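You operate a simulated robot arm through the tools that you are given. There is no shell and no other tool. Be economical: measure what you need, move in short steps, check, and stop when the job is done.

You are at the controls of a simulated two-armed robot. One attempt, no reset.

## Task
Put one of the blue bags from the packs shelf on the top of the core stand. Take the black lump from the mix bench and leave it on the white label there. Put the jar that says "RED" from the plate on trough two on the top of the trough rack and the jar labelled "grey" on the front of the dosing bench. Turn the core drag dial to 2 N. Fetch the glass plate from the mix bench and set it on the shelf under the mix bench. Take the grey cloth on the plate on trough four and put it away on the top of the capstan frame. Any order will do. Set down upright: blue bag, jar.

The check looks at the end state, three seconds after you hand in, the way a careful person would. Anything else that was tipped, shoved, dropped, spilled or broken makes it a failure. Flat cloth is picked up by pressing the open fingertips on it (5 to 10 N) and closing them slowly along it; thin cloth reads only 2 to 8 mm in the jaws.

## Robot
Two 7-joint arms with fingered hands on one trunk, on a base that drives. Base frame: it is fixed to the floor where the robot stands at the start and does not move with it; the origin is under the middle of the robot, x ahead of it, y to its left, z up. Readings come in mm, rad, newtons and seconds.
The left shoulder is at the start at [40, 147, 955], the right one opposite. With the tool pointing down near the work surface each hand reaches from about 200 to 700 mm from the robot's upright axis, wherever it stands, measured 20 degrees to its own side. Places, roughly: black lump (5x3x2 cm) [500, 600, 800]; blue bag [750, 0, 500]; core drag dial [-1700, 1500, 600]; front of the dosing bench (18x12 cm) [460, 6620, 840]; glass plate (8x5x4 cm) [500, 1000, 800]; grey cloth (5x5x3 cm) [-1900, 7800, 900]; jar [-2000, 4250, 1000]; shelf under the mix bench [700, 900, 200]; top of the capstan frame [-2300, 10700, 1000]; top of the core stand [-1900, 900, 700]; top of the trough rack [700, 5100, 800]; white label [500, 250, 750]. Payload 4 kg a hand.
Tool frame (each hand has its own): the origin (TCP) lies between the finger pads and is the grasp point; the fingertips stand 26 mm ahead of it; z points along the fingers, y is the line along which they close. The gripper opens to 148 mm. The gripper's body begins 73 mm behind the TCP. The gripper is a hand of 3 fingers: y runs from the thumb to the fingers, the wrist lies at [0, 0, -224] in the tool frame, and closing takes about 1.5 s.
Orientation is told as [roll, pitch, yaw] about the base's x, y, z axes, in that order, counted from this pose: with the fingers straight down and closing along the base's y, the tool's x points along the base's -x, its y along +y and its z along -z.

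## Interface
- The arms move only by the tool move_arm. It takes "left_targets", "right_targets" or both (then of equal length, played together; a hand with none holds still); each is a list of rows, each a list of 7 numbers: the shift along the tool's x, y, z in units of 100 mm (1.0 is 100 mm), then the turn, a rotation vector about the tool's x, y, z in units of 45 degrees (1.0 is 45 degrees), then the gripper command, from -1 (fully open) to 1 (shut), values between in proportion. In form: [[dx, dy, dz, rx, ry, rz, jaw], ...]. A call has 1 to 20 rows; each row is the pose to reach, as a shift and turn from the pose commanded when the call began, along the tool's axes at that moment. A call with a number of a shift or a turn outside -1 to 1 is refused whole. Rows are played at 5 a second. More than 50 mm and 0.15 rad between two rows, or a gripper value outside its range, and nothing of the call is played. Where a pose cannot be reached the arm comes as near as it can. A force on the tool above 40 N (or 10 N above the force at the start of the call, whichever is more), or a blocked arm, ends the call early, and 0.2 s more pass. Each finger travels about 108 mm/s and halts on what it meets, pressing with about 33 N; the grip force reading is that of the motor and also rises with nothing between the fingers. The clock runs only during rows and for 0.2 s after the last one: add rows that repeat a pose to give the fingers time. The reply holds the time, the measured pose of the TCP, the force on the tool along the base axes, the opening and the grip force, in the units named above and with some noise, with the torque about the TCP (base axes, N m) and any sound that the robot's microphone picked up, and new pictures: "show" is both (left out), scene, wrist or none (wrist: the cameras of the hands that moved).
- Cameras (640 x 400 px; columns grow to the right, rows downward): "scene" is now at [108, 24.5, 1197.4]; the picture's right is [0.26, -0.96, 0.00], its down [-0.44, -0.12, -0.89] and it looks along [0.86, 0.24, -0.45] (base axes); focal length 218 px, centre (320, 200). "left" rides on the left gripper at [-68, -39, -90] in its tool frame; the picture's right is [0.50, -0.87, 0.00], its down [0.65, 0.38, -0.65] and it looks along [0.57, 0.33, 0.76] (tool axes); focal length 222 px, centre (320, 200). "right" rides on the right gripper at [68, -39, -90] in its tool frame; the picture's right is [0.50, 0.87, 0.00], its down [-0.66, 0.38, -0.65] and it looks along [-0.57, 0.33, 0.76] (tool axes); focal length 222 px, centre (320, 200).
- raise_lower(by): slides the trunk up (or, below 0, down) by that many mm; the arms and the scene camera ride with it, the base frame stays. It gives what a move gives, with no picture.
- roll_base(legs): drives the robot by 1 to 6 legs, each [ahead, left, turn to the left] in mm, mm and rad, along the robot's own axes; the way and the turn of a leg run together, so that a leg with both is an arc; at most 1500 mm and 3.142 rad a leg. The arms and the cameras ride along, it lands a little off, and it stops where it bumps. It gives what a move gives, and a new picture of the scene camera.
- hand_shape(shape, hand): the hand has 3 fingers and takes this shape, open, in about a second: jaw (thumb against the fingers, like two jaws); tri (thumb and two fingers); tip (a fingertip pinch); poke (one finger out to press); point (the index stretched); flat (the hand flat); cup (the hand cupped); fist (a fist). The gripper value then closes the fingers along that shape, each until it touches; the sizes above hold for jaw. It gives what a move gives, with no picture.
- aim_head(pan, tilt): turns the head with the scene camera to pan (to the left, within 1.501 rad either way) and tilt (down, from -0.506 to 1.204), counted from straight ahead of the robot. It gives what a move gives, and a new picture of the scene camera.
- probe_pixels(camera, pixels): for up to 12 pixels [column, row] of the newest picture of that camera ("zoom" is the newest enlarged one), the place [x, y, z] in the base frame of the surface seen there, good to about 2 mm. It takes no simulated time.
- inspect(camera, box): a new picture of the part [left, top, right, bottom] of that camera's present view, enlarged. It takes no simulated time.
- job_done(): hands the job in; it is judged then, once.

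Keep the steps short. Do not move on a guess: measure, check each grasp and each placing, and mend mistakes. In all there are 131 turns and 260 pictures (those below and enlarged ones count). Leave the grippers open and the arms clear of the work at the hand-in unless told otherwise, and finish with a single line.

The tools are called after "Call:" by a JSON object that holds its "method" and its "body". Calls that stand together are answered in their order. move_arm: Moves the arms, as the interface text tells. Its arguments: {"type":"object","properties":{"left_targets":{"type":"array","items":{"type":"array","items":{"type":"number"}}},"right_targets":{"type":"array","items":{"type":"array","items":{"type":"number"}}},"show":{"type":"string","enum":["both","scene","wrist","none"]}},"required":[]} The other tools are called the same way: raise_lower (by) slides the trunk up or down; hand_shape (shape, hand) gives the hand a shape; roll_base (legs) drives the base; aim_head (pan, tilt) turns the head that bears the scene camera; probe_pixels (camera, pixels) gives the place of the surface under pixels of a picture; inspect (camera, box) takes an enlarged picture of a part of a camera's view; job_done () hands the job in.

At the start:

```text
time_s: 0.0
left_eef_pos: [395.1, 338.8, 1037.6]
left_ee_rot: [-0.002, -0.003, 0.0]
left_wrist_force: [-0.5, -0.1, 0.1]
left_moment: [-0.02, -0.02, 0.03]
left_width: 148.5
left_grasp_force: 0.0
left_shape: jaw
right_eef_pos: [311.6, 11.6, 1106.0]
right_ee_rot: [0.0, 0.002, 0.001]
right_wrist_force: [0.4, 0.3, -0.3]
right_moment: [0.01, 0.0, 0.01]
right_width: 147.8
right_grasp_force: 0.2
right_shape: jaw
trunk travel left (down, up): [-125.0, 381.0]
robot x, y, heading: [2.8, 0.3, -0.003]
head pan, tilt: [0.267, 0.469]
```

scene: 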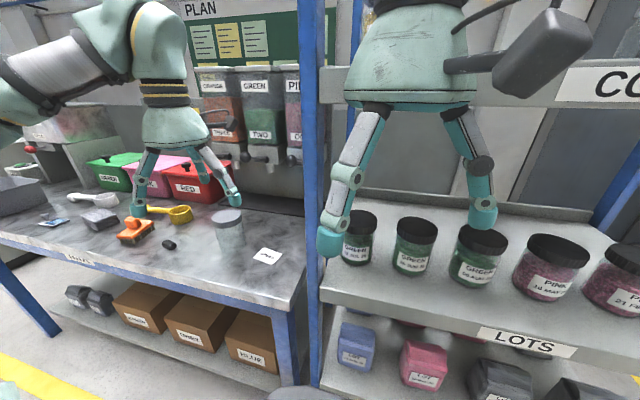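
right: 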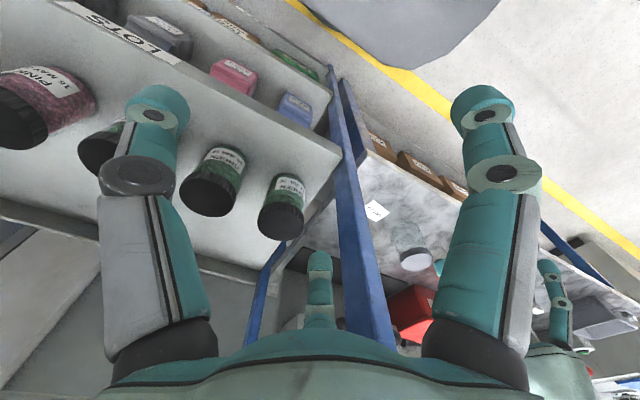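
left: 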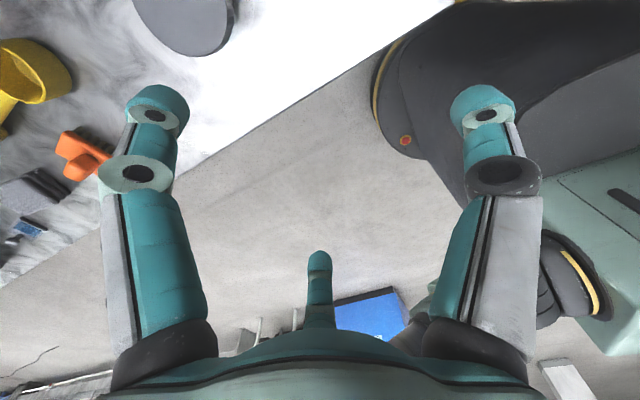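

I see the mix bench on the left and the packs shelf on the right. I'll enlarge both parts to identify the lump, label, glass plate and blue bags.

Call:
{"method": "inspect", "body": {"camera": "scene", "box": [0, 150, 320, 350]}}

Call:
{"method": "inspect", "body": {"camera": "scene", "box": [320, 200, 640, 400]}}

Call:
{"method": "probe_pixels", "body": {"camera": "scene", "pixels": [[169, 244], [267, 256], [229, 230], [230, 212], [50, 222], [100, 218], [357, 340], [357, 355], [136, 230], [285, 305], [100, 300], [425, 345]]}}

```text
2.00 times, centred on (160, 250) of scene
```

zoom: 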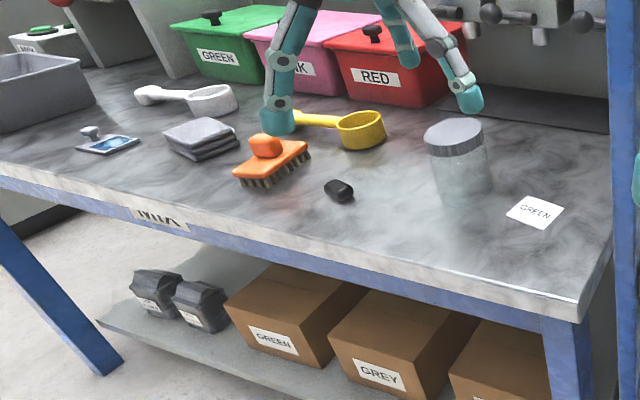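

```text
2.00 times, centred on (480, 300) of scene
```

zoom: 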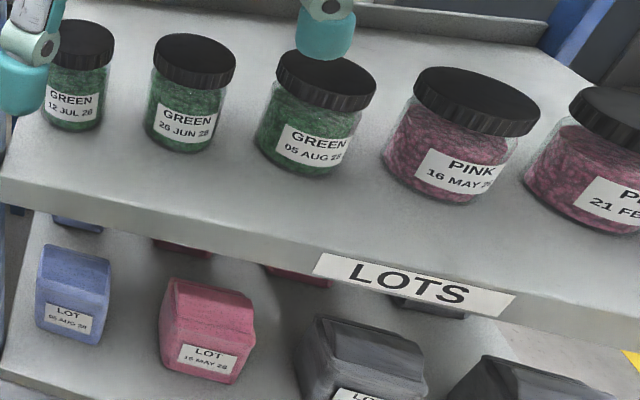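

```text
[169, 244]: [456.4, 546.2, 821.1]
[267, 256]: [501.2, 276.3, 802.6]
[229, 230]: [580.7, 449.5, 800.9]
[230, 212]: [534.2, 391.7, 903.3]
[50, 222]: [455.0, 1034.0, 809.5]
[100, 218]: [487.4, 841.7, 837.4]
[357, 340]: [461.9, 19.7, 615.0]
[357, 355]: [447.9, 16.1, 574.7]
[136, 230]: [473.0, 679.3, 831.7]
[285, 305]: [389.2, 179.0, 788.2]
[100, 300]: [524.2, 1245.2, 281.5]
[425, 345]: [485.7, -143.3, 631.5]
```

The lump is at about [456, 546, 821], the label at [501, 276, 802] and the glass plate with its knob near [455, 1034, 810]. I'll drive 350 mm left so the left hand reaches both the lump and the label.

Call:
{"method": "roll_base", "body": {"legs": [[0, 350, 0]]}}

```text
time_s: 2.2
left_eef_pos: [391.9, 687.7, 1037.8]
left_ee_rot: [0.0, -0.001, 0.005]
left_wrist_force: [0.2, 0.1, 0.6]
left_moment: [-0.02, -0.02, 0.0]
left_width: 147.7
left_grasp_force: 0.1
left_shape: jaw
right_eef_pos: [311.4, 357.8, 1106.0]
right_ee_rot: [0.0, 0.001, 0.009]
right_wrist_force: [0.3, -0.8, -0.4]
right_moment: [-0.03, -0.01, -0.01]
right_width: 147.7
right_grasp_force: 0.1
right_shape: jaw
trunk travel left (down, up): [-125.0, 381.0]
robot x, y, heading: [-5.0, 345.8, 0.006]
head pan, tilt: [0.267, 0.469]
```

scene: 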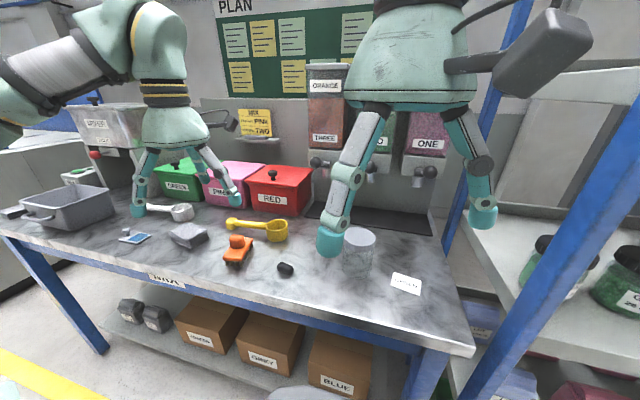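

Next I move the left hand towards the lump at pixel (285, 269), which I also probe for its extent.

Call:
{"method": "probe_pixels", "body": {"camera": "scene", "pixels": [[279, 266], [285, 268], [291, 269], [286, 274], [406, 283], [395, 278], [418, 289], [133, 237], [126, 231], [122, 238], [148, 236], [360, 230]]}}

Call:
{"method": "move_arm", "body": {"left_targets": [[-0.2, -0.3, 0, 0, 0, 0, -1], [-0.4, -0.6, 0.2, 0, 0, 0, -1], [-0.6, -0.9, 0.4, 0, 0, 0, -1], [-0.64, -1.0, 0.6, 0, 0, 0, -1], [-0.64, -1.0, 0.6, 0, 0, 0, -1]], "show": "wrist"}}

```text
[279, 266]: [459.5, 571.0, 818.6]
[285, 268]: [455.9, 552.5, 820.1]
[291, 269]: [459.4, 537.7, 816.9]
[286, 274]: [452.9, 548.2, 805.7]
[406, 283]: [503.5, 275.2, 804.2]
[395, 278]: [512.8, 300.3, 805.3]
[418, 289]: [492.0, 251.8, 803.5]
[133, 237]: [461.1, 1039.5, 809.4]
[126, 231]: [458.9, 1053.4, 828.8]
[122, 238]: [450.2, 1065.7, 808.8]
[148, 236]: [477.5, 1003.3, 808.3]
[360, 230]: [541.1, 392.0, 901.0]
```

```text
time_s: 3.5
left_eef_pos: [457.6, 589.9, 976.8]
left_ee_rot: [0.001, -0.001, 0.005]
left_wrist_force: [-0.1, -0.1, 0.4]
left_moment: [-0.01, -0.01, 0.0]
left_width: 147.7
left_grasp_force: 0.0
left_shape: jaw
right_eef_pos: [310.2, 357.1, 1105.3]
right_ee_rot: [0.001, -0.001, 0.008]
right_wrist_force: [-0.9, -0.9, 0.2]
right_moment: [-0.07, 0.0, 0.02]
right_width: 147.6
right_grasp_force: 0.0
right_shape: jaw
trunk travel left (down, up): [-125.0, 381.0]
robot x, y, heading: [-2.4, 345.8, 0.008]
head pan, tilt: [0.267, 0.469]
```

left: 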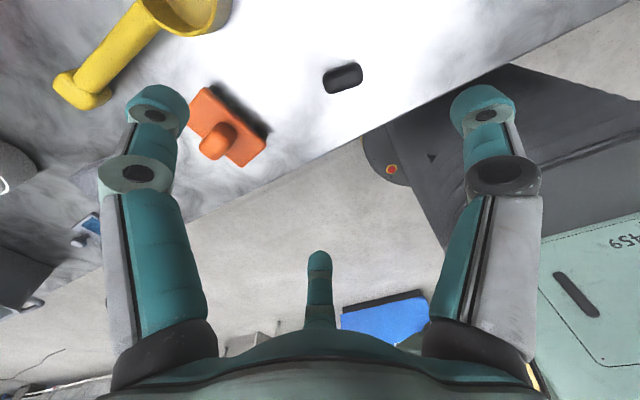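

The lump appears at (343, 77) in the wrist view; I probe its ends to get its exact centre and axis.

Call:
{"method": "probe_pixels", "body": {"camera": "left", "pixels": [[326, 82], [360, 70], [343, 77], [340, 66], [346, 89], [240, 160], [265, 135]]}}

```text
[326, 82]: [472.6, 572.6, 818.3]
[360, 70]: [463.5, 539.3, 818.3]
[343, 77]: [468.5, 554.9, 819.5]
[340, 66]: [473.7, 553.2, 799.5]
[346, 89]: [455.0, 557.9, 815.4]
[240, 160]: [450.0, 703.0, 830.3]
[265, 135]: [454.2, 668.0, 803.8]
```

The lump is centred at about [466, 556], 15° off y, with its top at 819. I'll align, narrow the jaw to about 100 mm, and come down in two calls.

Call:
{"method": "move_arm", "body": {"left_targets": [[-0.08, -0.34, 0.2, 0, 0, 0.17, -0.35], [-0.08, -0.34, 0.5, 0, 0, 0.33, -0.35], [-0.08, -0.34, 0.8, 0, 0, 0.33, -0.35], [-0.08, -0.34, 1.0, 0, 0, 0.33, -0.35], [-0.08, -0.34, 1.0, 0, 0, 0.33, -0.35]], "show": "wrist"}}

```text
time_s: 4.7
left_eef_pos: [466.1, 553.1, 876.2]
left_ee_rot: [-0.001, -0.002, -0.255]
left_wrist_force: [0.5, 0.1, -0.4]
left_moment: [0.01, -0.01, 0.01]
left_width: 100.3
left_grasp_force: 0.1
left_shape: jaw
right_eef_pos: [311.2, 356.8, 1105.3]
right_ee_rot: [-0.002, 0.001, 0.005]
right_wrist_force: [0.6, -0.1, -0.3]
right_moment: [0.02, 0.0, 0.0]
right_width: 147.7
right_grasp_force: 0.1
right_shape: jaw
trunk travel left (down, up): [-125.0, 381.0]
robot x, y, heading: [-3.1, 342.4, 0.008]
head pan, tilt: [0.267, 0.469]
```

left: 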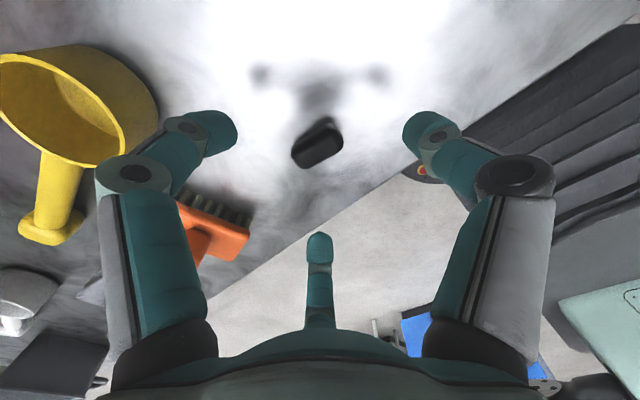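

The lump sits centred between the fingers (318, 143). I go down 43 mm to TCP z of about 833 and close.

Call:
{"method": "move_arm", "body": {"left_targets": [[0, 0, 0.25, 0, 0, 0, -0.35], [0, 0, 0.44, 0, 0, 0, -0.35], [0, 0, 0.44, 0, 0, 0, 0.2], [0, 0, 0.44, 0, 0, 0, 0.6], [0, 0, 0.44, 0, 0, 0, 1], [0, 0, 0.44, 0, 0, 0, 1], [0, 0, 0.44, 0, 0, 0, 1], [0, 0, 0.44, 0, 0, 0, 1]], "show": "wrist"}}

```text
time_s: 6.5
left_eef_pos: [465.8, 552.6, 834.4]
left_ee_rot: [0.0, -0.001, -0.253]
left_wrist_force: [-0.5, 0.0, 0.4]
left_moment: [0.0, -0.02, -0.01]
left_width: 19.8
left_grasp_force: 33.3
left_shape: jaw
right_eef_pos: [311.6, 357.6, 1105.5]
right_ee_rot: [0.0, 0.0, 0.007]
right_wrist_force: [0.3, -0.4, -1.0]
right_moment: [0.02, 0.02, -0.02]
right_width: 148.1
right_grasp_force: 0.2
right_shape: jaw
trunk travel left (down, up): [-125.0, 381.0]
robot x, y, heading: [-3.0, 344.7, 0.003]
head pan, tilt: [0.267, 0.469]
```

left: 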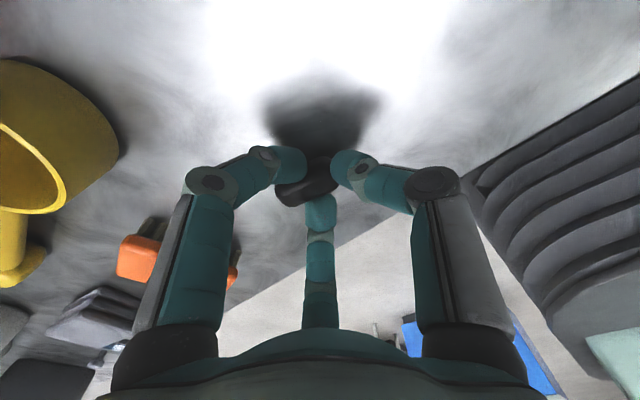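

Closed on something about 20 mm wide. I lift 100 mm and begin moving right to check the hold.

Call:
{"method": "move_arm", "body": {"left_targets": [[0, 0, 0.1, 0, 0, 0, 1], [0, 0, -0.1, 0, 0, 0, 1], [0, 0, -0.5, 0, 0, 0, 1], [0, 0, -1.0, 0, 0, 0, 1], [0, -0.3, -1.0, 0, 0, 0, 1]], "show": "wrist"}}

```text
time_s: 7.7
left_eef_pos: [459.0, 522.2, 931.2]
left_ee_rot: [0.001, 0.0, -0.253]
left_wrist_force: [-0.7, -0.6, -0.8]
left_moment: [0.01, -0.01, -0.03]
left_width: 20.8
left_grasp_force: 32.3
left_shape: jaw
right_eef_pos: [310.8, 354.6, 1105.9]
right_ee_rot: [0.002, 0.002, 0.006]
right_wrist_force: [0.5, 0.2, 0.6]
right_moment: [0.02, 0.02, 0.02]
right_width: 148.0
right_grasp_force: 0.0
right_shape: jaw
trunk travel left (down, up): [-125.0, 381.0]
robot x, y, heading: [-2.3, 346.3, 0.001]
head pan, tilt: [0.267, 0.469]
```

left: 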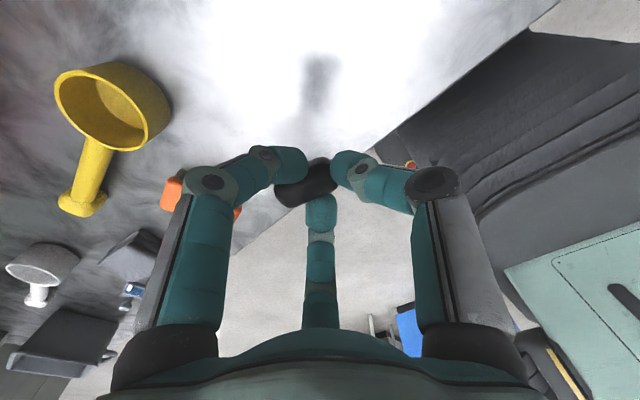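

The lump is held. The label is nearest reached by driving the base right, which keeps both arms apart. I raise 60 mm more, then drive 245 mm right.

Call:
{"method": "move_arm", "body": {"left_targets": [[0, 0, -0.3, 0, 0, 0, 1], [0, 0, -0.6, 0, 0, 0, 1]], "show": "none"}}

Call:
{"method": "roll_base", "body": {"legs": [[0, -240, 0]]}}

```text
time_s: 8.2
left_eef_pos: [456.0, 522.2, 993.4]
left_ee_rot: [-0.001, -0.003, -0.253]
left_wrist_force: [0.6, -0.5, 0.0]
left_moment: [-0.01, 0.03, 0.0]
left_width: 20.4
left_grasp_force: 32.7
left_shape: jaw
right_eef_pos: [310.5, 356.3, 1106.0]
right_ee_rot: [0.003, 0.0, 0.007]
right_wrist_force: [0.2, 0.1, -0.8]
right_moment: [0.01, 0.01, 0.02]
right_width: 147.8
right_grasp_force: 0.1
right_shape: jaw
trunk travel left (down, up): [-125.0, 381.0]
robot x, y, heading: [-1.7, 340.7, 0.009]
head pan, tilt: [0.267, 0.469]
```

```text
time_s: 10.0
left_eef_pos: [458.3, 289.0, 992.6]
left_ee_rot: [0.002, -0.002, -0.251]
left_wrist_force: [0.0, -0.6, -0.4]
left_moment: [0.01, -0.02, 0.01]
left_width: 20.8
left_grasp_force: 32.9
left_shape: jaw
right_eef_pos: [312.4, 122.9, 1105.5]
right_ee_rot: [0.002, 0.0, 0.011]
right_wrist_force: [0.3, 0.4, 0.5]
right_moment: [0.06, 0.01, -0.03]
right_width: 147.9
right_grasp_force: 0.1
right_shape: jaw
trunk travel left (down, up): [-125.0, 381.0]
robot x, y, heading: [0.8, 109.6, 0.013]
head pan, tilt: [0.267, 0.469]
```

scene: 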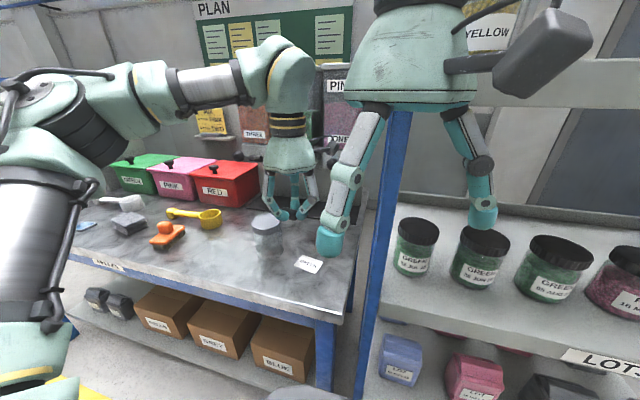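

Label centre is [502, 276]; I shift over it and go down 100 mm, then check.

Call:
{"method": "move_arm", "body": {"left_targets": [[-0.2, 0, 0.3, 0, 0, 0, 1], [-0.46, -0.01, 0.6, 0, 0, 0, 1], [-0.46, -0.01, 1.0, 0, 0, 0, 1], [-0.46, -0.01, 1.0, 0, 0, 0, 1]], "show": "wrist"}}

```text
time_s: 11.0
left_eef_pos: [500.8, 276.8, 891.3]
left_ee_rot: [-0.001, -0.001, -0.251]
left_wrist_force: [0.5, -1.3, 0.4]
left_moment: [0.01, 0.01, 0.01]
left_width: 20.9
left_grasp_force: 33.3
left_shape: jaw
right_eef_pos: [312.1, 122.6, 1105.6]
right_ee_rot: [0.002, 0.0, 0.01]
right_wrist_force: [0.1, -0.3, -1.2]
right_moment: [0.02, -0.04, -0.02]
right_width: 148.0
right_grasp_force: 0.2
right_shape: jaw
trunk travel left (down, up): [-125.0, 381.0]
robot x, y, heading: [3.4, 109.3, 0.013]
head pan, tilt: [0.267, 0.469]
```

left: 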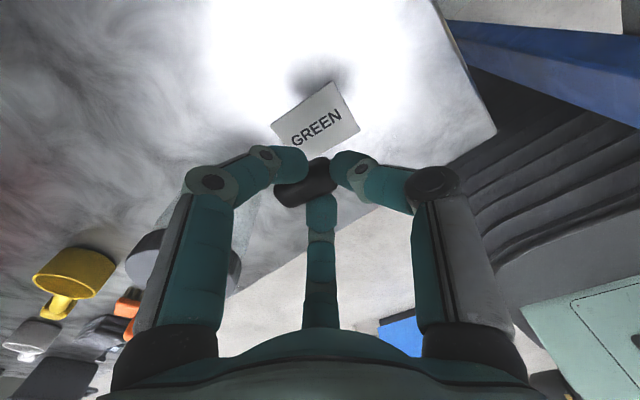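

I check the held lump's actual position and the label's corners in this view.

Call:
{"method": "probe_pixels", "body": {"camera": "left", "pixels": [[290, 195], [320, 185], [315, 172], [272, 126], [336, 84], [360, 128], [296, 152]]}}

```text
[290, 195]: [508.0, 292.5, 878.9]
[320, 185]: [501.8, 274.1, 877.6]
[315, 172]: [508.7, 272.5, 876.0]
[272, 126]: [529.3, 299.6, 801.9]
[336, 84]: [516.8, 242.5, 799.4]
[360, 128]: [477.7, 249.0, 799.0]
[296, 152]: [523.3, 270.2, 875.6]
```

The label is centred at [503, 274] and the lump at about [505, 277]: good. I lower to z 834.5, open partway, and lift off.

Call:
{"method": "move_arm", "body": {"left_targets": [[0, 0.0, 0.3, 0, 0, 0, 1], [0, 0, 0.5, 0, 0, 0, 1], [0, 0, 0.57, 0, 0, 0, 1], [0, 0, 0.57, 0, 0, 0, 0.7], [0, 0, 0.57, 0, 0, 0, 0.3], [0, 0, 0.57, 0, 0, 0, 0.0], [0, 0, 0.57, 0, 0, 0, -0.1], [0, 0, 0.3, 0, 0, 0, -0.1], [0, 0, -0.2, 0, 0, 0, -0.1], [0, 0, -0.7, 0, 0, 0, -0.1], [0, 0, -1.0, 0, 0, 0, -0.1]], "show": "wrist"}}

```text
time_s: 13.4
left_eef_pos: [501.2, 276.0, 993.1]
left_ee_rot: [0.0, -0.002, -0.25]
left_wrist_force: [0.0, 0.3, -0.4]
left_moment: [0.01, 0.02, 0.01]
left_width: 80.8
left_grasp_force: 0.0
left_shape: jaw
right_eef_pos: [313.1, 121.4, 1106.4]
right_ee_rot: [0.002, -0.001, 0.011]
right_wrist_force: [0.0, 0.2, 0.4]
right_moment: [0.01, 0.0, 0.0]
right_width: 148.1
right_grasp_force: 0.1
right_shape: jaw
trunk travel left (down, up): [-125.0, 381.0]
robot x, y, heading: [1.1, 110.9, 0.008]
head pan, tilt: [0.267, 0.469]
```

left: 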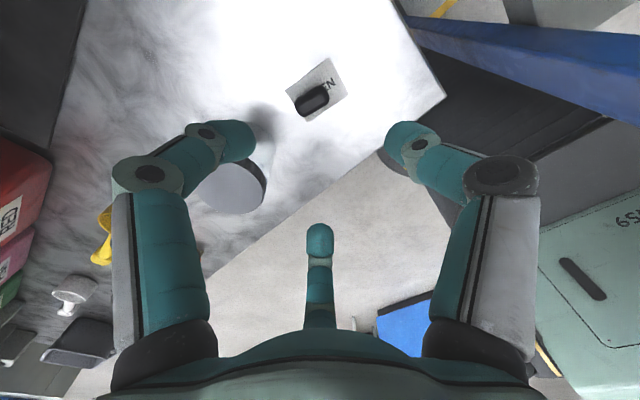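

The lump rests on the label. I probe to see how central it is.

Call:
{"method": "probe_pixels", "body": {"camera": "left", "pixels": [[298, 106], [313, 99], [327, 92], [317, 110], [287, 93], [328, 59], [346, 94], [306, 121]]}}

Call:
{"method": "inspect", "body": {"camera": "left", "box": [260, 40, 380, 140]}}

```text
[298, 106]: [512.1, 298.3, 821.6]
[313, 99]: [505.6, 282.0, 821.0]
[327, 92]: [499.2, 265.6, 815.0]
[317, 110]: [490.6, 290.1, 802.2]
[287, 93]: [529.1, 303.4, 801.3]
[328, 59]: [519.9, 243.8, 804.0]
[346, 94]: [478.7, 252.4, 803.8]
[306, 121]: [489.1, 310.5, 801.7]
```

```text
4.00 times, centred on (320, 90) of left
```

zoom: 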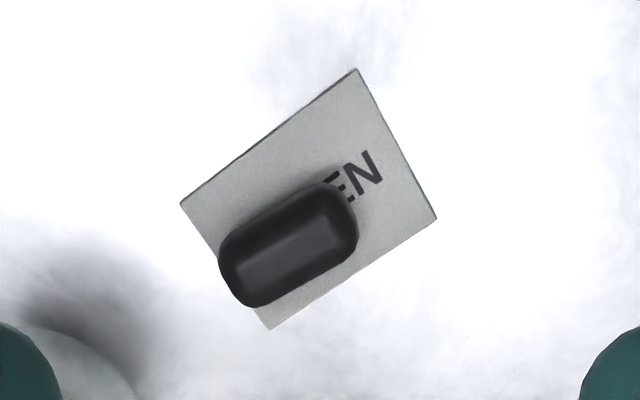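

The lump is fully on the label. Next, the glass plate: I pull the left hand back 100 mm and drive 700 mm left.

Call:
{"method": "move_arm", "body": {"left_targets": [[0.3, -0.05, -0.1, 0, 0, -0.16, -0.1], [0.6, -0.15, -0.2, 0, 0, -0.32, -0.1], [1.0, -0.25, -0.2, 0, 0, -0.32, -0.1]], "show": "none"}}

Call:
{"method": "roll_base", "body": {"legs": [[0, 750, -0.01]]}}

Call:
{"method": "aim_head", "body": {"pan": 0.15, "tilt": 0.8}}

```text
time_s: 14.2
left_eef_pos: [393.9, 278.3, 1016.3]
left_ee_rot: [0.0, -0.001, 0.004]
left_wrist_force: [-0.9, -0.7, -0.4]
left_moment: [0.03, -0.01, 0.02]
left_width: 80.8
left_grasp_force: 0.1
left_shape: jaw
right_eef_pos: [312.0, 124.0, 1106.2]
right_ee_rot: [-0.001, 0.001, 0.009]
right_wrist_force: [-0.8, -0.1, -0.1]
right_moment: [-0.01, -0.01, 0.0]
right_width: 148.1
right_grasp_force: 0.0
right_shape: jaw
trunk travel left (down, up): [-125.0, 381.0]
robot x, y, heading: [0.8, 107.9, 0.008]
head pan, tilt: [0.267, 0.469]
```

```text
time_s: 18.3
left_eef_pos: [405.2, 1018.0, 1015.9]
left_ee_rot: [0.001, -0.001, -0.03]
left_wrist_force: [0.3, -1.0, 0.4]
left_moment: [-0.01, -0.02, 0.03]
left_width: 80.8
left_grasp_force: 0.1
left_shape: jaw
right_eef_pos: [316.9, 865.8, 1105.8]
right_ee_rot: [0.0, 0.0, -0.022]
right_wrist_force: [-0.1, -0.1, 0.1]
right_moment: [-0.03, -0.01, 0.03]
right_width: 147.9
right_grasp_force: 0.0
right_shape: jaw
trunk travel left (down, up): [-125.0, 381.0]
robot x, y, heading: [3.5, 863.9, -0.019]
head pan, tilt: [0.267, 0.469]
```

scene: 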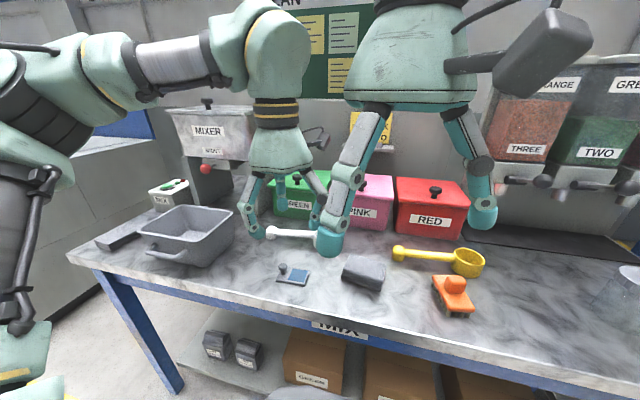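

```text
time_s: 19.1
left_eef_pos: [403.8, 1017.0, 1015.2]
left_ee_rot: [-0.001, 0.0, -0.031]
left_wrist_force: [-0.3, -0.3, 0.7]
left_moment: [-0.03, -0.01, 0.03]
left_width: 80.8
left_grasp_force: 0.0
left_shape: jaw
right_eef_pos: [317.0, 865.7, 1105.2]
right_ee_rot: [-0.002, -0.001, -0.022]
right_wrist_force: [0.3, 0.0, -0.6]
right_moment: [-0.01, 0.0, 0.01]
right_width: 147.9
right_grasp_force: 0.0
right_shape: jaw
trunk travel left (down, up): [-125.0, 381.0]
robot x, y, heading: [6.0, 858.4, -0.023]
head pan, tilt: [0.15, 0.799]
```

scene: 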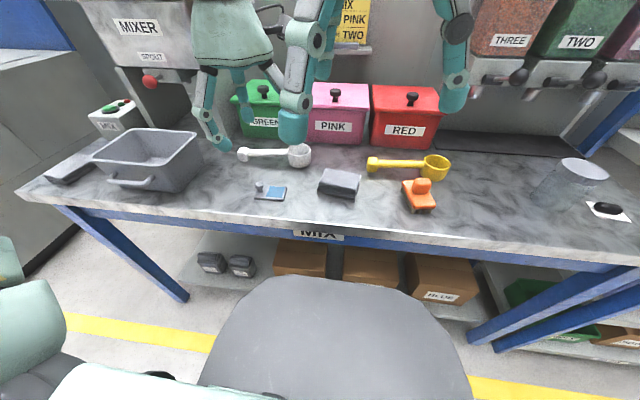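

I enlarge the glass plate at (270, 192) and the low shelf, and probe both.

Call:
{"method": "inspect", "body": {"camera": "scene", "box": [230, 160, 310, 210]}}

Call:
{"method": "inspect", "body": {"camera": "scene", "box": [170, 220, 490, 330]}}

Call:
{"method": "probe_pixels", "body": {"camera": "scene", "pixels": [[260, 185], [258, 191], [256, 197], [285, 199], [286, 187], [271, 192], [205, 240], [225, 245], [240, 280], [340, 262], [255, 245], [200, 268]]}}

```text
8.00 times, centred on (270, 185) of scene
```

zoom: 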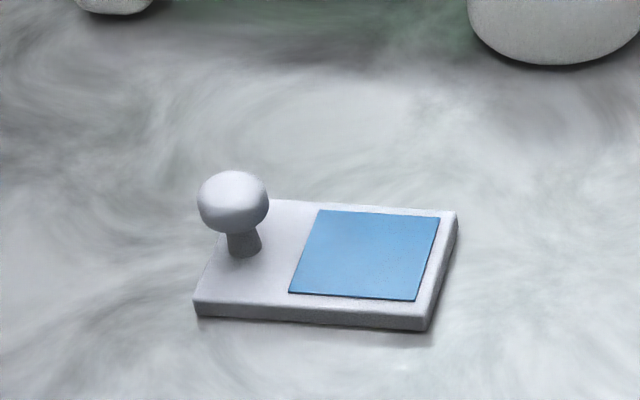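

```text
2.00 times, centred on (330, 275) of scene
```

zoom: 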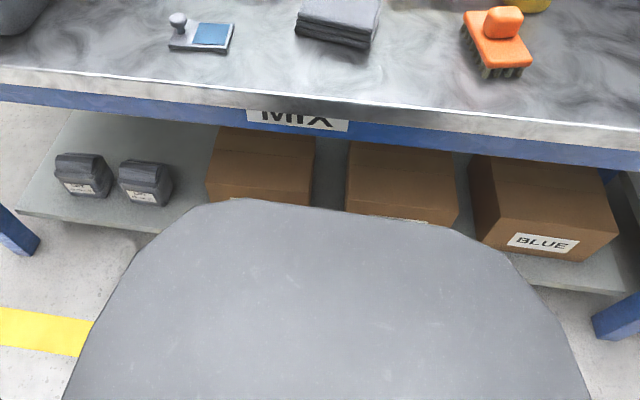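

```text
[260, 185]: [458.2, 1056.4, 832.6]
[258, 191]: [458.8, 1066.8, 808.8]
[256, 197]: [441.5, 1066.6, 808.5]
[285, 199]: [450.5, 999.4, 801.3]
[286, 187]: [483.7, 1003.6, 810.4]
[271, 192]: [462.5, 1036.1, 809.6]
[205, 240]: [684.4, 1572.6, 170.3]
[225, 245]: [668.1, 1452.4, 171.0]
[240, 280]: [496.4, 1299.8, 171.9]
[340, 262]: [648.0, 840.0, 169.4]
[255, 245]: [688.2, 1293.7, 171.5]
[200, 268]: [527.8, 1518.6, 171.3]
```

The plate lies at x 441–485, y 1000–1067 with its knob near [460, 1056, 832]. I move the left hand above the knob.

Call:
{"method": "move_arm", "body": {"left_targets": [[-0.2, 0.2, 0.25, 0, 0, 0, 0.1], [-0.4, 0.38, 0.5, 0, 0, 0, 0.1], [-0.55, 0.38, 0.8, 0, 0, 0, 0.1], [-0.55, 0.38, 1.0, 0, 0, 0, 0.1], [-0.55, 0.38, 1.0, 0, 0, 0, 0.1]], "show": "wrist"}}

Call:
{"method": "probe_pixels", "body": {"camera": "scene", "pixels": [[330, 275], [250, 310], [430, 300], [320, 350], [190, 295], [70, 215], [215, 270], [190, 255]]}}

```text
time_s: 20.3
left_eef_pos: [464.9, 1052.5, 915.0]
left_ee_rot: [0.0, -0.002, -0.028]
left_wrist_force: [0.4, 0.7, -0.8]
left_moment: [0.0, -0.01, -0.01]
left_width: 67.0
left_grasp_force: 0.1
left_shape: jaw
right_eef_pos: [317.9, 865.8, 1106.2]
right_ee_rot: [0.0, 0.001, -0.021]
right_wrist_force: [-0.5, 0.6, 0.5]
right_moment: [0.01, -0.04, 0.02]
right_width: 147.8
right_grasp_force: 0.0
right_shape: jaw
trunk travel left (down, up): [-125.0, 381.0]
robot x, y, heading: [7.4, 866.4, -0.02]
head pan, tilt: [0.15, 0.799]
```

left: 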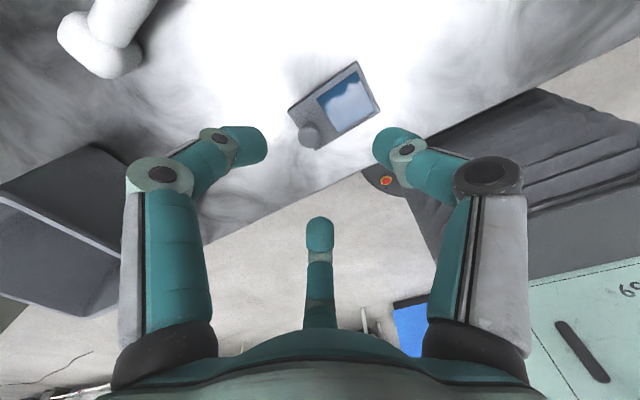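

```text
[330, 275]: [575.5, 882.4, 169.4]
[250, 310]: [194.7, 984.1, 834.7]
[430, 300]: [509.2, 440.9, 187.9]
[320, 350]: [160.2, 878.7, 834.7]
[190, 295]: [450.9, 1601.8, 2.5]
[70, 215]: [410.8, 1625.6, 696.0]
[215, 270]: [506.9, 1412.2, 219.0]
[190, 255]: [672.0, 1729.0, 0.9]
```

I refine the knob position from the wrist view, where the knob is at (310, 133).

Call:
{"method": "probe_pixels", "body": {"camera": "left", "pixels": [[310, 133], [303, 137], [318, 128], [310, 143], [290, 110], [357, 62], [379, 110]]}}

```text
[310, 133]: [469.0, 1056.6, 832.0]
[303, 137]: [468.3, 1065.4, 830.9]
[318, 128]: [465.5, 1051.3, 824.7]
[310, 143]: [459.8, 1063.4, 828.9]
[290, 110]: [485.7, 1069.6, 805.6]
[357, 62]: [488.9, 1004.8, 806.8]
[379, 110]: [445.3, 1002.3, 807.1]
```

Knob centre is about [466, 1057], top 833. I lower to TCP z of about 840 (fingertips just above the plate) and close.

Call:
{"method": "move_arm", "body": {"left_targets": [[-0.01, 0.045, 0.3, 0, 0, 0, 0.1], [-0.01, 0.045, 0.6, 0, 0, 0, 0.1], [-0.01, 0.045, 0.75, 0, 0, 0, 0.1], [-0.01, 0.045, 0.75, 0, 0, 0, 0.4], [-0.01, 0.045, 0.75, 0, 0, 0, 0.7], [-0.01, 0.045, 0.75, 0, 0, 0, 1], [-0.01, 0.045, 0.75, 0, 0, 0, 1], [-0.01, 0.045, 0.75, 0, 0, 0, 1]], "show": "wrist"}}

```text
time_s: 22.1
left_eef_pos: [461.9, 1057.8, 838.3]
left_ee_rot: [0.002, -0.002, -0.029]
left_wrist_force: [0.4, -0.1, -1.0]
left_moment: [0.02, -0.01, 0.0]
left_width: 6.3
left_grasp_force: 33.1
left_shape: jaw
right_eef_pos: [316.6, 865.9, 1105.8]
right_ee_rot: [0.0, 0.001, -0.021]
right_wrist_force: [0.6, 0.3, -0.6]
right_moment: [0.01, -0.02, 0.01]
right_width: 147.8
right_grasp_force: 0.1
right_shape: jaw
trunk travel left (down, up): [-125.0, 381.0]
robot x, y, heading: [4.5, 862.5, -0.018]
head pan, tilt: [0.15, 0.799]
```

left: 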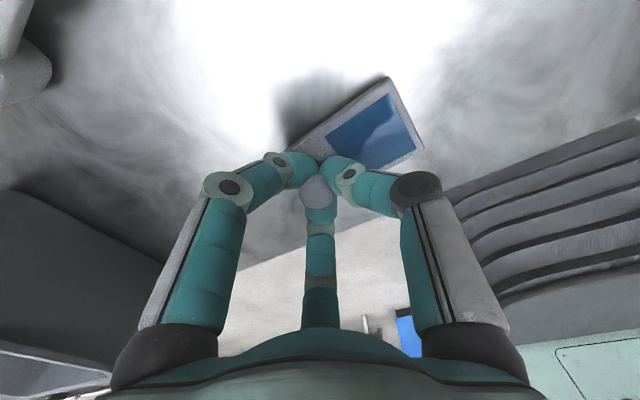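

Width reads 6 mm: the fingers seem to be around the knob's neck. I lift 60 mm gently and look.

Call:
{"method": "move_arm", "body": {"left_targets": [[0, 0, -0.1, 0, 0, 0, 1], [0, 0, -0.3, 0, 0, 0, 1], [0, 0, -0.6, 0, 0, 0, 1], [0, 0, -0.6, 0, 0, 0, 1]], "show": "both"}}

```text
time_s: 23.1
left_eef_pos: [463.2, 1060.1, 899.1]
left_ee_rot: [0.001, 0.001, -0.028]
left_wrist_force: [0.3, 0.9, 0.5]
left_moment: [0.01, 0.01, 0.0]
left_width: 6.6
left_grasp_force: 32.8
left_shape: jaw
right_eef_pos: [317.1, 866.4, 1104.2]
right_ee_rot: [-0.001, 0.0, -0.022]
right_wrist_force: [-0.2, 0.0, 0.5]
right_moment: [-0.01, 0.0, 0.01]
right_width: 147.9
right_grasp_force: 0.1
right_shape: jaw
trunk travel left (down, up): [-125.0, 381.0]
robot x, y, heading: [3.7, 861.1, -0.021]
head pan, tilt: [0.15, 0.799]
```

scene: 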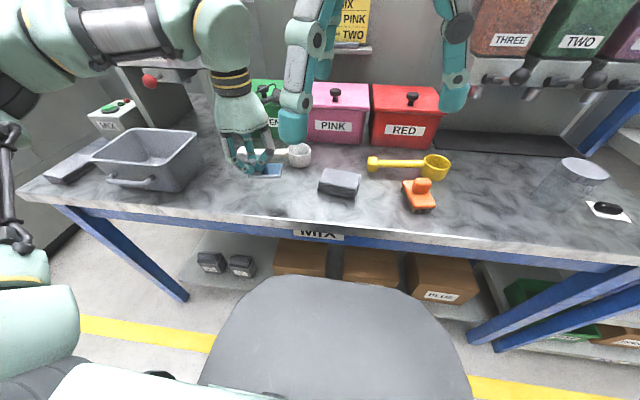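
left: 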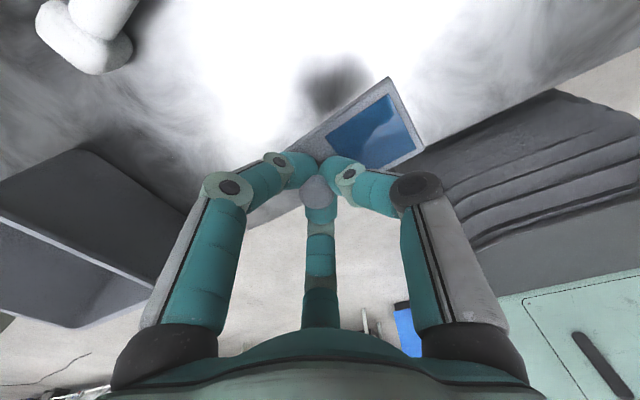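

The plate is held level. I back 400 mm off the bench and go 400 mm left to get a clear view of the low shelf.

Call:
{"method": "roll_base", "body": {"legs": [[-400, 0, 0], [0, 350, 0.02]]}}

Call:
{"method": "aim_head", "body": {"pan": 0.1, "tilt": 0.75}}

```text
time_s: 27.4
left_eef_pos: [64.2, 1411.8, 898.3]
left_ee_rot: [-0.001, -0.003, -0.016]
left_wrist_force: [0.0, -0.2, -0.1]
left_moment: [-0.03, 0.03, 0.02]
left_width: 6.4
left_grasp_force: 33.2
left_shape: jaw
right_eef_pos: [-76.8, 1214.7, 1105.8]
right_ee_rot: [0.0, -0.001, -0.009]
right_wrist_force: [0.3, -1.0, -0.4]
right_moment: [0.01, 0.03, 0.06]
right_width: 147.8
right_grasp_force: 0.1
right_shape: jaw
trunk travel left (down, up): [-125.0, 381.0]
robot x, y, heading: [-389.4, 1208.9, -0.01]
head pan, tilt: [0.15, 0.799]
```

scene: 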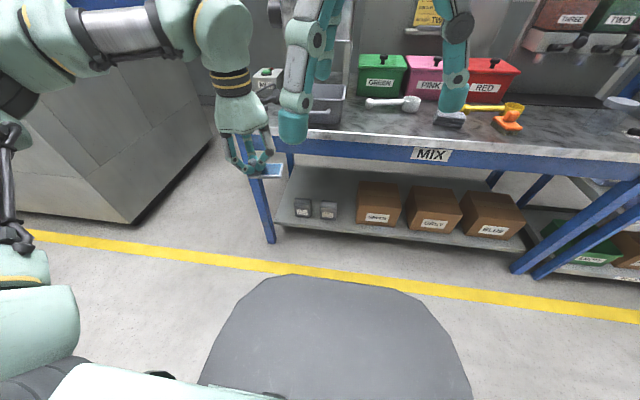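

```text
time_s: 28.0
left_eef_pos: [64.2, 1411.3, 899.9]
left_ee_rot: [-0.001, -0.001, -0.016]
left_wrist_force: [0.5, -0.2, 0.1]
left_moment: [0.02, 0.02, 0.0]
left_width: 6.3
left_grasp_force: 33.0
left_shape: jaw
right_eef_pos: [-78.0, 1216.6, 1105.8]
right_ee_rot: [0.0, -0.001, -0.009]
right_wrist_force: [-0.5, 0.6, -0.1]
right_moment: [0.0, 0.01, -0.01]
right_width: 147.8
right_grasp_force: 0.1
right_shape: jaw
trunk travel left (down, up): [-125.0, 381.0]
robot x, y, heading: [-391.2, 1207.1, -0.012]
head pan, tilt: [0.099, 0.75]
```

scene: 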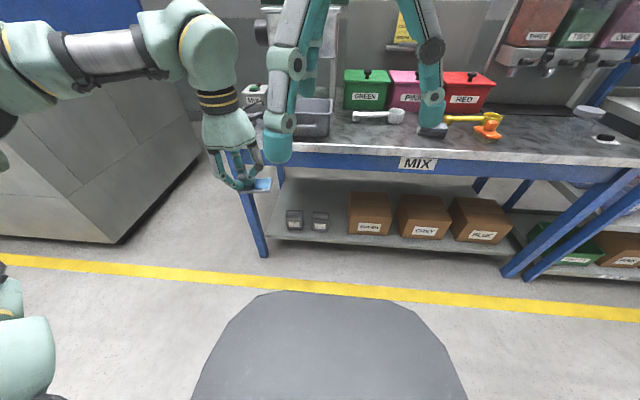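

I probe the open part of the shelf between the grey bag and the GREEN box, plus the leg and edges.

Call:
{"method": "probe_pixels", "body": {"camera": "scene", "pixels": [[338, 228], [338, 205], [337, 236], [328, 220], [348, 222], [260, 210], [320, 218], [294, 218], [300, 195], [320, 195], [276, 232], [350, 155]]}}

Call:
{"method": "inspect", "body": {"camera": "scene", "box": [240, 140, 400, 260]}}

```text
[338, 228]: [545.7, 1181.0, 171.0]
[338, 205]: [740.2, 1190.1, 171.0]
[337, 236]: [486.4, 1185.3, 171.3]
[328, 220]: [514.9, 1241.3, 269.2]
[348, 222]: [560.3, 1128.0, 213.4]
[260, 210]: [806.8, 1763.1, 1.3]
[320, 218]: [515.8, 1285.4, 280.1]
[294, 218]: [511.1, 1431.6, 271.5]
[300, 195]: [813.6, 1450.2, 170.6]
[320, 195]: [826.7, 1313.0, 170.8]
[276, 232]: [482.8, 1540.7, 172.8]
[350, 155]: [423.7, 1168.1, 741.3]
```

```text
3.33 times, centred on (320, 200) of scene
```

zoom: 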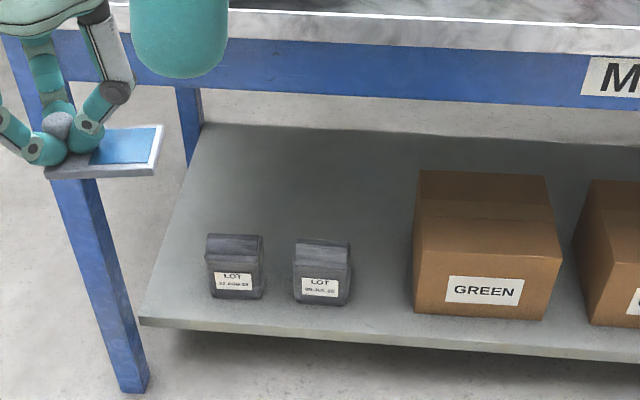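

Call:
{"method": "probe_pixels", "body": {"camera": "scene", "pixels": [[320, 213], [320, 211], [320, 209], [322, 206], [294, 211], [294, 209], [294, 206], [365, 193], [352, 190], [330, 165], [330, 178]]}}

```text
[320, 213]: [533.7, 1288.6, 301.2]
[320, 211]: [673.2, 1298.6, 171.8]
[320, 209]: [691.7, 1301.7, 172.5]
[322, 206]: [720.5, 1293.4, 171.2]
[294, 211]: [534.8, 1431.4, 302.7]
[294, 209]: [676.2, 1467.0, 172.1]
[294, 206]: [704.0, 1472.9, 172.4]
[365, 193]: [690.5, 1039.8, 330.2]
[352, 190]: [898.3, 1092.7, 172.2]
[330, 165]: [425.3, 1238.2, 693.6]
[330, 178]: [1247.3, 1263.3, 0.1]
```

The front gaps are narrow, but behind the two bags (x above 600) the shelf is free. Plan: lower the trunk, tilt the hand 45° forward, drop in front of the bench, pass just above the bags (tops at 302), then straighten and set down near [650, 1400]. First I lower and tilt in the free space here.

Call:
{"method": "raise_lower", "body": {"by": -124}}

Call:
{"method": "move_arm", "body": {"left_targets": [[0, 0, 0.2, 0, -0.17, 0, 1], [0, 0, 0.4, 0, -0.34, 0, 1], [0, 0, 0.6, 0, -0.51, 0, 1], [0, 0, 0.8, 0, -0.68, 0, 1], [0, 0, 1.0, 0, -0.84, 0, 1], [0, 0, 1.0, 0, -1.0, 0, 1], [0, 0, 1.0, 0, -1.0, 0, 1]], "show": "wrist"}}

```text
time_s: 29.6
left_eef_pos: [65.2, 1412.0, 775.8]
left_ee_rot: [-0.001, -0.003, -0.016]
left_wrist_force: [0.2, 0.1, 0.3]
left_moment: [-0.01, -0.02, -0.01]
left_width: 6.8
left_grasp_force: 33.3
left_shape: jaw
right_eef_pos: [-78.0, 1216.4, 983.4]
right_ee_rot: [0.001, 0.0, -0.01]
right_wrist_force: [-0.3, 0.5, 0.2]
right_moment: [-0.04, -0.01, 0.0]
right_width: 148.1
right_grasp_force: 0.1
right_shape: jaw
trunk travel left (down, up): [-1.0, 505.0]
robot x, y, heading: [-390.1, 1205.5, -0.008]
head pan, tilt: [0.099, 0.75]
```

```text
time_s: 31.2
left_eef_pos: [79.9, 1410.9, 677.3]
left_ee_rot: [-0.003, -0.785, -0.017]
left_wrist_force: [-0.3, 1.5, -1.3]
left_moment: [-0.01, 0.0, 0.0]
left_width: 6.6
left_grasp_force: 33.0
left_shape: jaw
left hand out of reach, approached as far as the arm can: row 6, 7
right_eef_pos: [-77.8, 1217.0, 982.9]
right_ee_rot: [-0.001, -0.001, -0.008]
right_wrist_force: [0.1, 0.1, -0.2]
right_moment: [0.03, -0.02, 0.0]
right_width: 147.8
right_grasp_force: 0.1
right_shape: jaw
trunk travel left (down, up): [-1.0, 505.0]
robot x, y, heading: [-390.4, 1207.4, -0.009]
head pan, tilt: [0.099, 0.75]
```

left: 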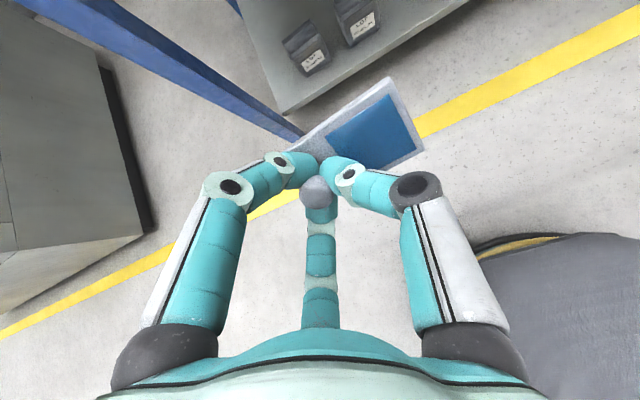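

The wrist was a bit too near the shoulder; I go on forward and down, still in front of the bench.

Call:
{"method": "move_arm", "body": {"left_targets": [[0.2, 0, 0.35, 0, 0, 0, 1], [0.4, 0, 0.7, 0, 0, 0, 1], [0.7, 0, 1.0, 0, 0, 0, 1], [1.0, 0, 1.0, 0, 0, 0, 1]], "show": "none"}}

Call:
{"method": "move_arm", "body": {"left_targets": [[0.3, 0, 0.3, 0, 0, 0, 1], [0.6, 0, 0.6, 0, 0, 0, 1], [0.9, 0, 0.9, 0, 0, 0, 1], [1.0, 0, 1.0, 0, 0, 0, 1], [1.0, 0, 1.0, 0, 0, 0, 1]], "show": "none"}}

Call:
{"method": "aim_head", "body": {"pan": 0.35, "tilt": 0.7}}

```text
time_s: 32.2
left_eef_pos: [139.8, 1389.9, 603.2]
left_ee_rot: [0.014, -0.738, -0.016]
left_wrist_force: [-0.2, -0.8, 0.0]
left_moment: [0.01, 0.01, -0.04]
left_width: 6.4
left_grasp_force: 32.7
left_shape: jaw
left hand out of reach, approached as far as the arm can: row 1, 2, 3, 4
right_eef_pos: [-77.9, 1215.5, 983.0]
right_ee_rot: [0.001, 0.001, -0.009]
right_wrist_force: [0.1, 1.0, 0.2]
right_moment: [0.05, 0.0, 0.03]
right_width: 147.8
right_grasp_force: 0.1
right_shape: jaw
trunk travel left (down, up): [-1.0, 505.0]
robot x, y, heading: [-388.5, 1204.6, -0.012]
head pan, tilt: [0.099, 0.75]
```

```text
time_s: 33.4
left_eef_pos: [178.4, 1370.0, 512.3]
left_ee_rot: [0.033, -0.69, -0.014]
left_wrist_force: [0.5, -0.4, -0.7]
left_moment: [-0.01, -0.03, -0.01]
left_width: 6.4
left_grasp_force: 32.7
left_shape: jaw
left hand out of reach, approached as far as the arm can: row 1, 2, 3, 4, 5
right_eef_pos: [-78.8, 1216.5, 983.5]
right_ee_rot: [0.001, 0.001, -0.009]
right_wrist_force: [-0.2, -0.8, -1.1]
right_moment: [0.0, 0.0, -0.05]
right_width: 148.1
right_grasp_force: 0.1
right_shape: jaw
trunk travel left (down, up): [-1.0, 505.0]
robot x, y, heading: [-392.0, 1208.4, -0.004]
head pan, tilt: [0.099, 0.75]
```

```text
time_s: 34.1
left_eef_pos: [176.5, 1369.7, 513.2]
left_ee_rot: [0.035, -0.689, -0.012]
left_wrist_force: [0.5, 0.2, -0.7]
left_moment: [-0.01, 0.02, -0.01]
left_width: 6.5
left_grasp_force: 32.9
left_shape: jaw
right_eef_pos: [-77.7, 1217.4, 983.5]
right_ee_rot: [0.0, -0.001, -0.01]
right_wrist_force: [0.4, -0.1, 0.3]
right_moment: [0.01, -0.01, 0.03]
right_width: 147.9
right_grasp_force: 0.1
right_shape: jaw
trunk travel left (down, up): [-1.0, 505.0]
robot x, y, heading: [-388.8, 1207.7, -0.011]
head pan, tilt: [0.351, 0.7]
```

scene: 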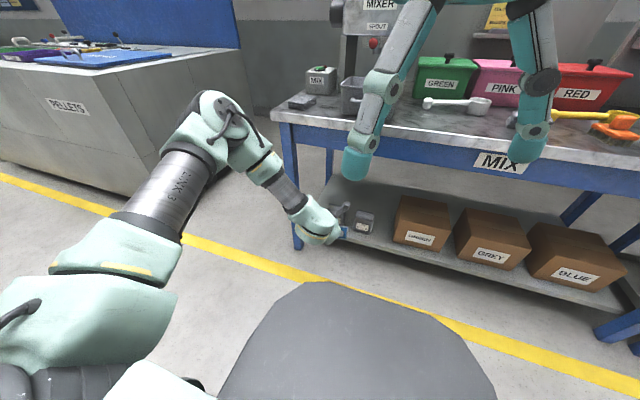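

The elbow looks high. I probe the arm's joints to judge clearance under the bench apron (bottom at about z 680).

Call:
{"method": "probe_pixels", "body": {"camera": "scene", "pixels": [[215, 110], [190, 145], [150, 210], [265, 165], [290, 195], [315, 220], [120, 250], [60, 320]]}}

```text
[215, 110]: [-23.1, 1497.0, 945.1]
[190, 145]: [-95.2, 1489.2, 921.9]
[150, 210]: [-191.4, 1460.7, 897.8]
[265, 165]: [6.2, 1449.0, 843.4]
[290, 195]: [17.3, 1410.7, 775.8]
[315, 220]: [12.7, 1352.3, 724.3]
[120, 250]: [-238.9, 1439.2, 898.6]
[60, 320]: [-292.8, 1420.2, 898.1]
```

The elbow would hit the apron with this geometry, so I look at coming in from the shelf's open left end. I probe the leg, the shelf corner and the PELLETS bin.

Call:
{"method": "probe_pixels", "body": {"camera": "scene", "pixels": [[291, 170], [298, 245], [286, 140], [275, 115], [322, 185], [310, 228], [330, 165], [130, 195], [250, 165], [238, 120], [0, 165], [328, 185]]}}

Call:
{"method": "inspect", "body": {"camera": "scene", "box": [220, 80, 420, 260]}}

```text
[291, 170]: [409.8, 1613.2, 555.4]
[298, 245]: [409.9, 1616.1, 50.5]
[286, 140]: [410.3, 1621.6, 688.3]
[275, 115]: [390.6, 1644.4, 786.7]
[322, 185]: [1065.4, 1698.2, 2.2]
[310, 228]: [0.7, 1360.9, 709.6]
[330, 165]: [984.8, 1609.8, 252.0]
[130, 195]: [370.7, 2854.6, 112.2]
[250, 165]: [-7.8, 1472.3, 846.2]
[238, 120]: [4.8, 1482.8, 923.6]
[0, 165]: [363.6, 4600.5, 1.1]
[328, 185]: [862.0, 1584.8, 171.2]
```

```text
2.22 times, centred on (320, 170) of scene
```

zoom: 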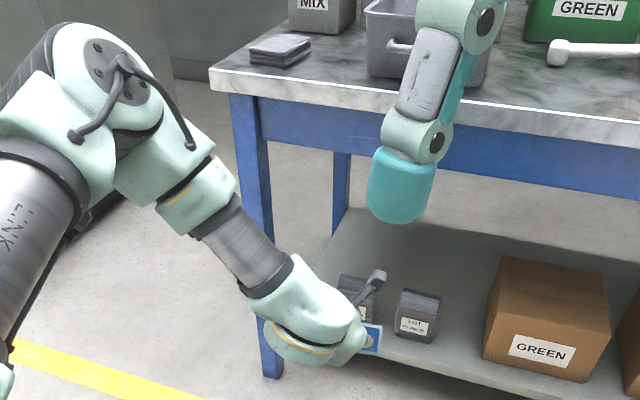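

Plan: from a spot beside the bench (about [260, 2066], heading -72°) I can reach [640, 1525] from the open end. First I straighten the hand to vertical here.

Call:
{"method": "move_arm", "body": {"left_targets": [[0.05, 0.05, 0.2, -0.01, 0.15, 0, 1], [0.1, 0.1, 0.4, -0.02, 0.3, 0, 1], [0.15, 0.15, 0.6, -0.03, 0.45, 0, 1], [0.2, 0.2, 0.8, -0.04, 0.6, 0, 1], [0.27, 0.25, 1.0, -0.04, 0.75, 0, 1], [0.27, 0.25, 1.0, -0.04, 0.88, 0, 1], [0.27, 0.25, 1.0, -0.04, 0.88, 0, 1]], "show": "none"}}

```text
time_s: 35.7
left_eef_pos: [218.6, 1395.9, 421.3]
left_ee_rot: [0.054, 0.007, 0.019]
left_wrist_force: [-0.3, -0.5, -0.5]
left_moment: [0.0, 0.0, 0.04]
left_width: 6.7
left_grasp_force: 33.3
left_shape: jaw
right_eef_pos: [-78.8, 1215.7, 982.5]
right_ee_rot: [0.001, -0.001, -0.009]
right_wrist_force: [-1.1, 0.5, 0.5]
right_moment: [-0.02, 0.01, 0.03]
right_width: 147.4
right_grasp_force: 0.0
right_shape: jaw
trunk travel left (down, up): [-1.0, 505.0]
robot x, y, heading: [-386.5, 1206.9, -0.009]
head pan, tilt: [0.351, 0.7]
```

Vertical now. I lower another 100 mm and level the remaining roll.

Call:
{"method": "move_arm", "body": {"left_targets": [[-0.1, 0, 0.4, -0.07, 0, 0.0, 1], [-0.2, 0, 0.8, -0.07, 0, 0.0, 1], [-0.3, 0, 1.0, -0.07, 0, 0.0, 1], [-0.3, 0, 1.0, -0.07, 0, 0.0, 1]], "show": "scene"}}

```text
time_s: 36.7
left_eef_pos: [231.7, 1399.0, 329.5]
left_ee_rot: [0.111, 0.005, 0.018]
left_wrist_force: [-0.3, -0.1, -0.7]
left_moment: [0.01, 0.01, -0.01]
left_width: 6.3
left_grasp_force: 33.0
left_shape: jaw
left hand out of reach, approached as far as the arm can: row 3, 4
right_eef_pos: [-77.3, 1217.5, 983.4]
right_ee_rot: [0.0, -0.001, -0.008]
right_wrist_force: [-0.3, 0.0, 0.6]
right_moment: [0.0, 0.0, 0.0]
right_width: 147.6
right_grasp_force: 0.0
right_shape: jaw
trunk travel left (down, up): [-1.0, 505.0]
robot x, y, heading: [-392.7, 1207.8, -0.013]
head pan, tilt: [0.351, 0.7]
```

scene: 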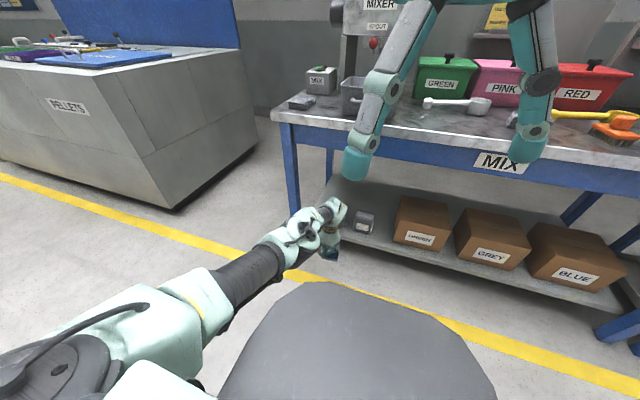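

The arm is now nearly straight with the elbow low, which is the right shape. I correct the roll (sign was reversed) and probe the PELLETS bin to see the room beside the bench.

Call:
{"method": "probe_pixels", "body": {"camera": "scene", "pixels": [[172, 204], [150, 190], [220, 175], [250, 145], [240, 60], [210, 90], [200, 150]]}}

Call:
{"method": "move_arm", "body": {"left_targets": [[0.1, 0, 0, 0.07, 0, 0, 1], [0.1, 0, 0, 0.14, 0, 0, 1], [0.1, 0, 0, 0.14, 0, 0, 1]], "show": "none"}}

```text
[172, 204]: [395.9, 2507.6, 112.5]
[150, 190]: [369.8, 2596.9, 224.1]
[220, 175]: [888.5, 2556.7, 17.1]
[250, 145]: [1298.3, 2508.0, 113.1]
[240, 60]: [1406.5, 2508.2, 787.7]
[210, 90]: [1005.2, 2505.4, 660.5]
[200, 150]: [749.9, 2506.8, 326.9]
```

```text
time_s: 37.5
left_eef_pos: [230.2, 1399.9, 325.6]
left_ee_rot: [0.0, 0.005, 0.017]
left_wrist_force: [-0.4, 0.0, -1.3]
left_moment: [-0.01, 0.01, -0.03]
left_width: 6.3
left_grasp_force: 33.0
left_shape: jaw
left hand out of reach, approached as far as the arm can: row 1, 2, 3
right_eef_pos: [-78.9, 1215.2, 983.7]
right_ee_rot: [0.001, 0.0, -0.008]
right_wrist_force: [-0.4, -0.6, -0.3]
right_moment: [0.0, -0.02, -0.03]
right_width: 147.7
right_grasp_force: 0.0
right_shape: jaw
trunk travel left (down, up): [-1.0, 505.0]
robot x, y, heading: [-389.8, 1207.6, -0.009]
head pan, tilt: [0.351, 0.7]
```

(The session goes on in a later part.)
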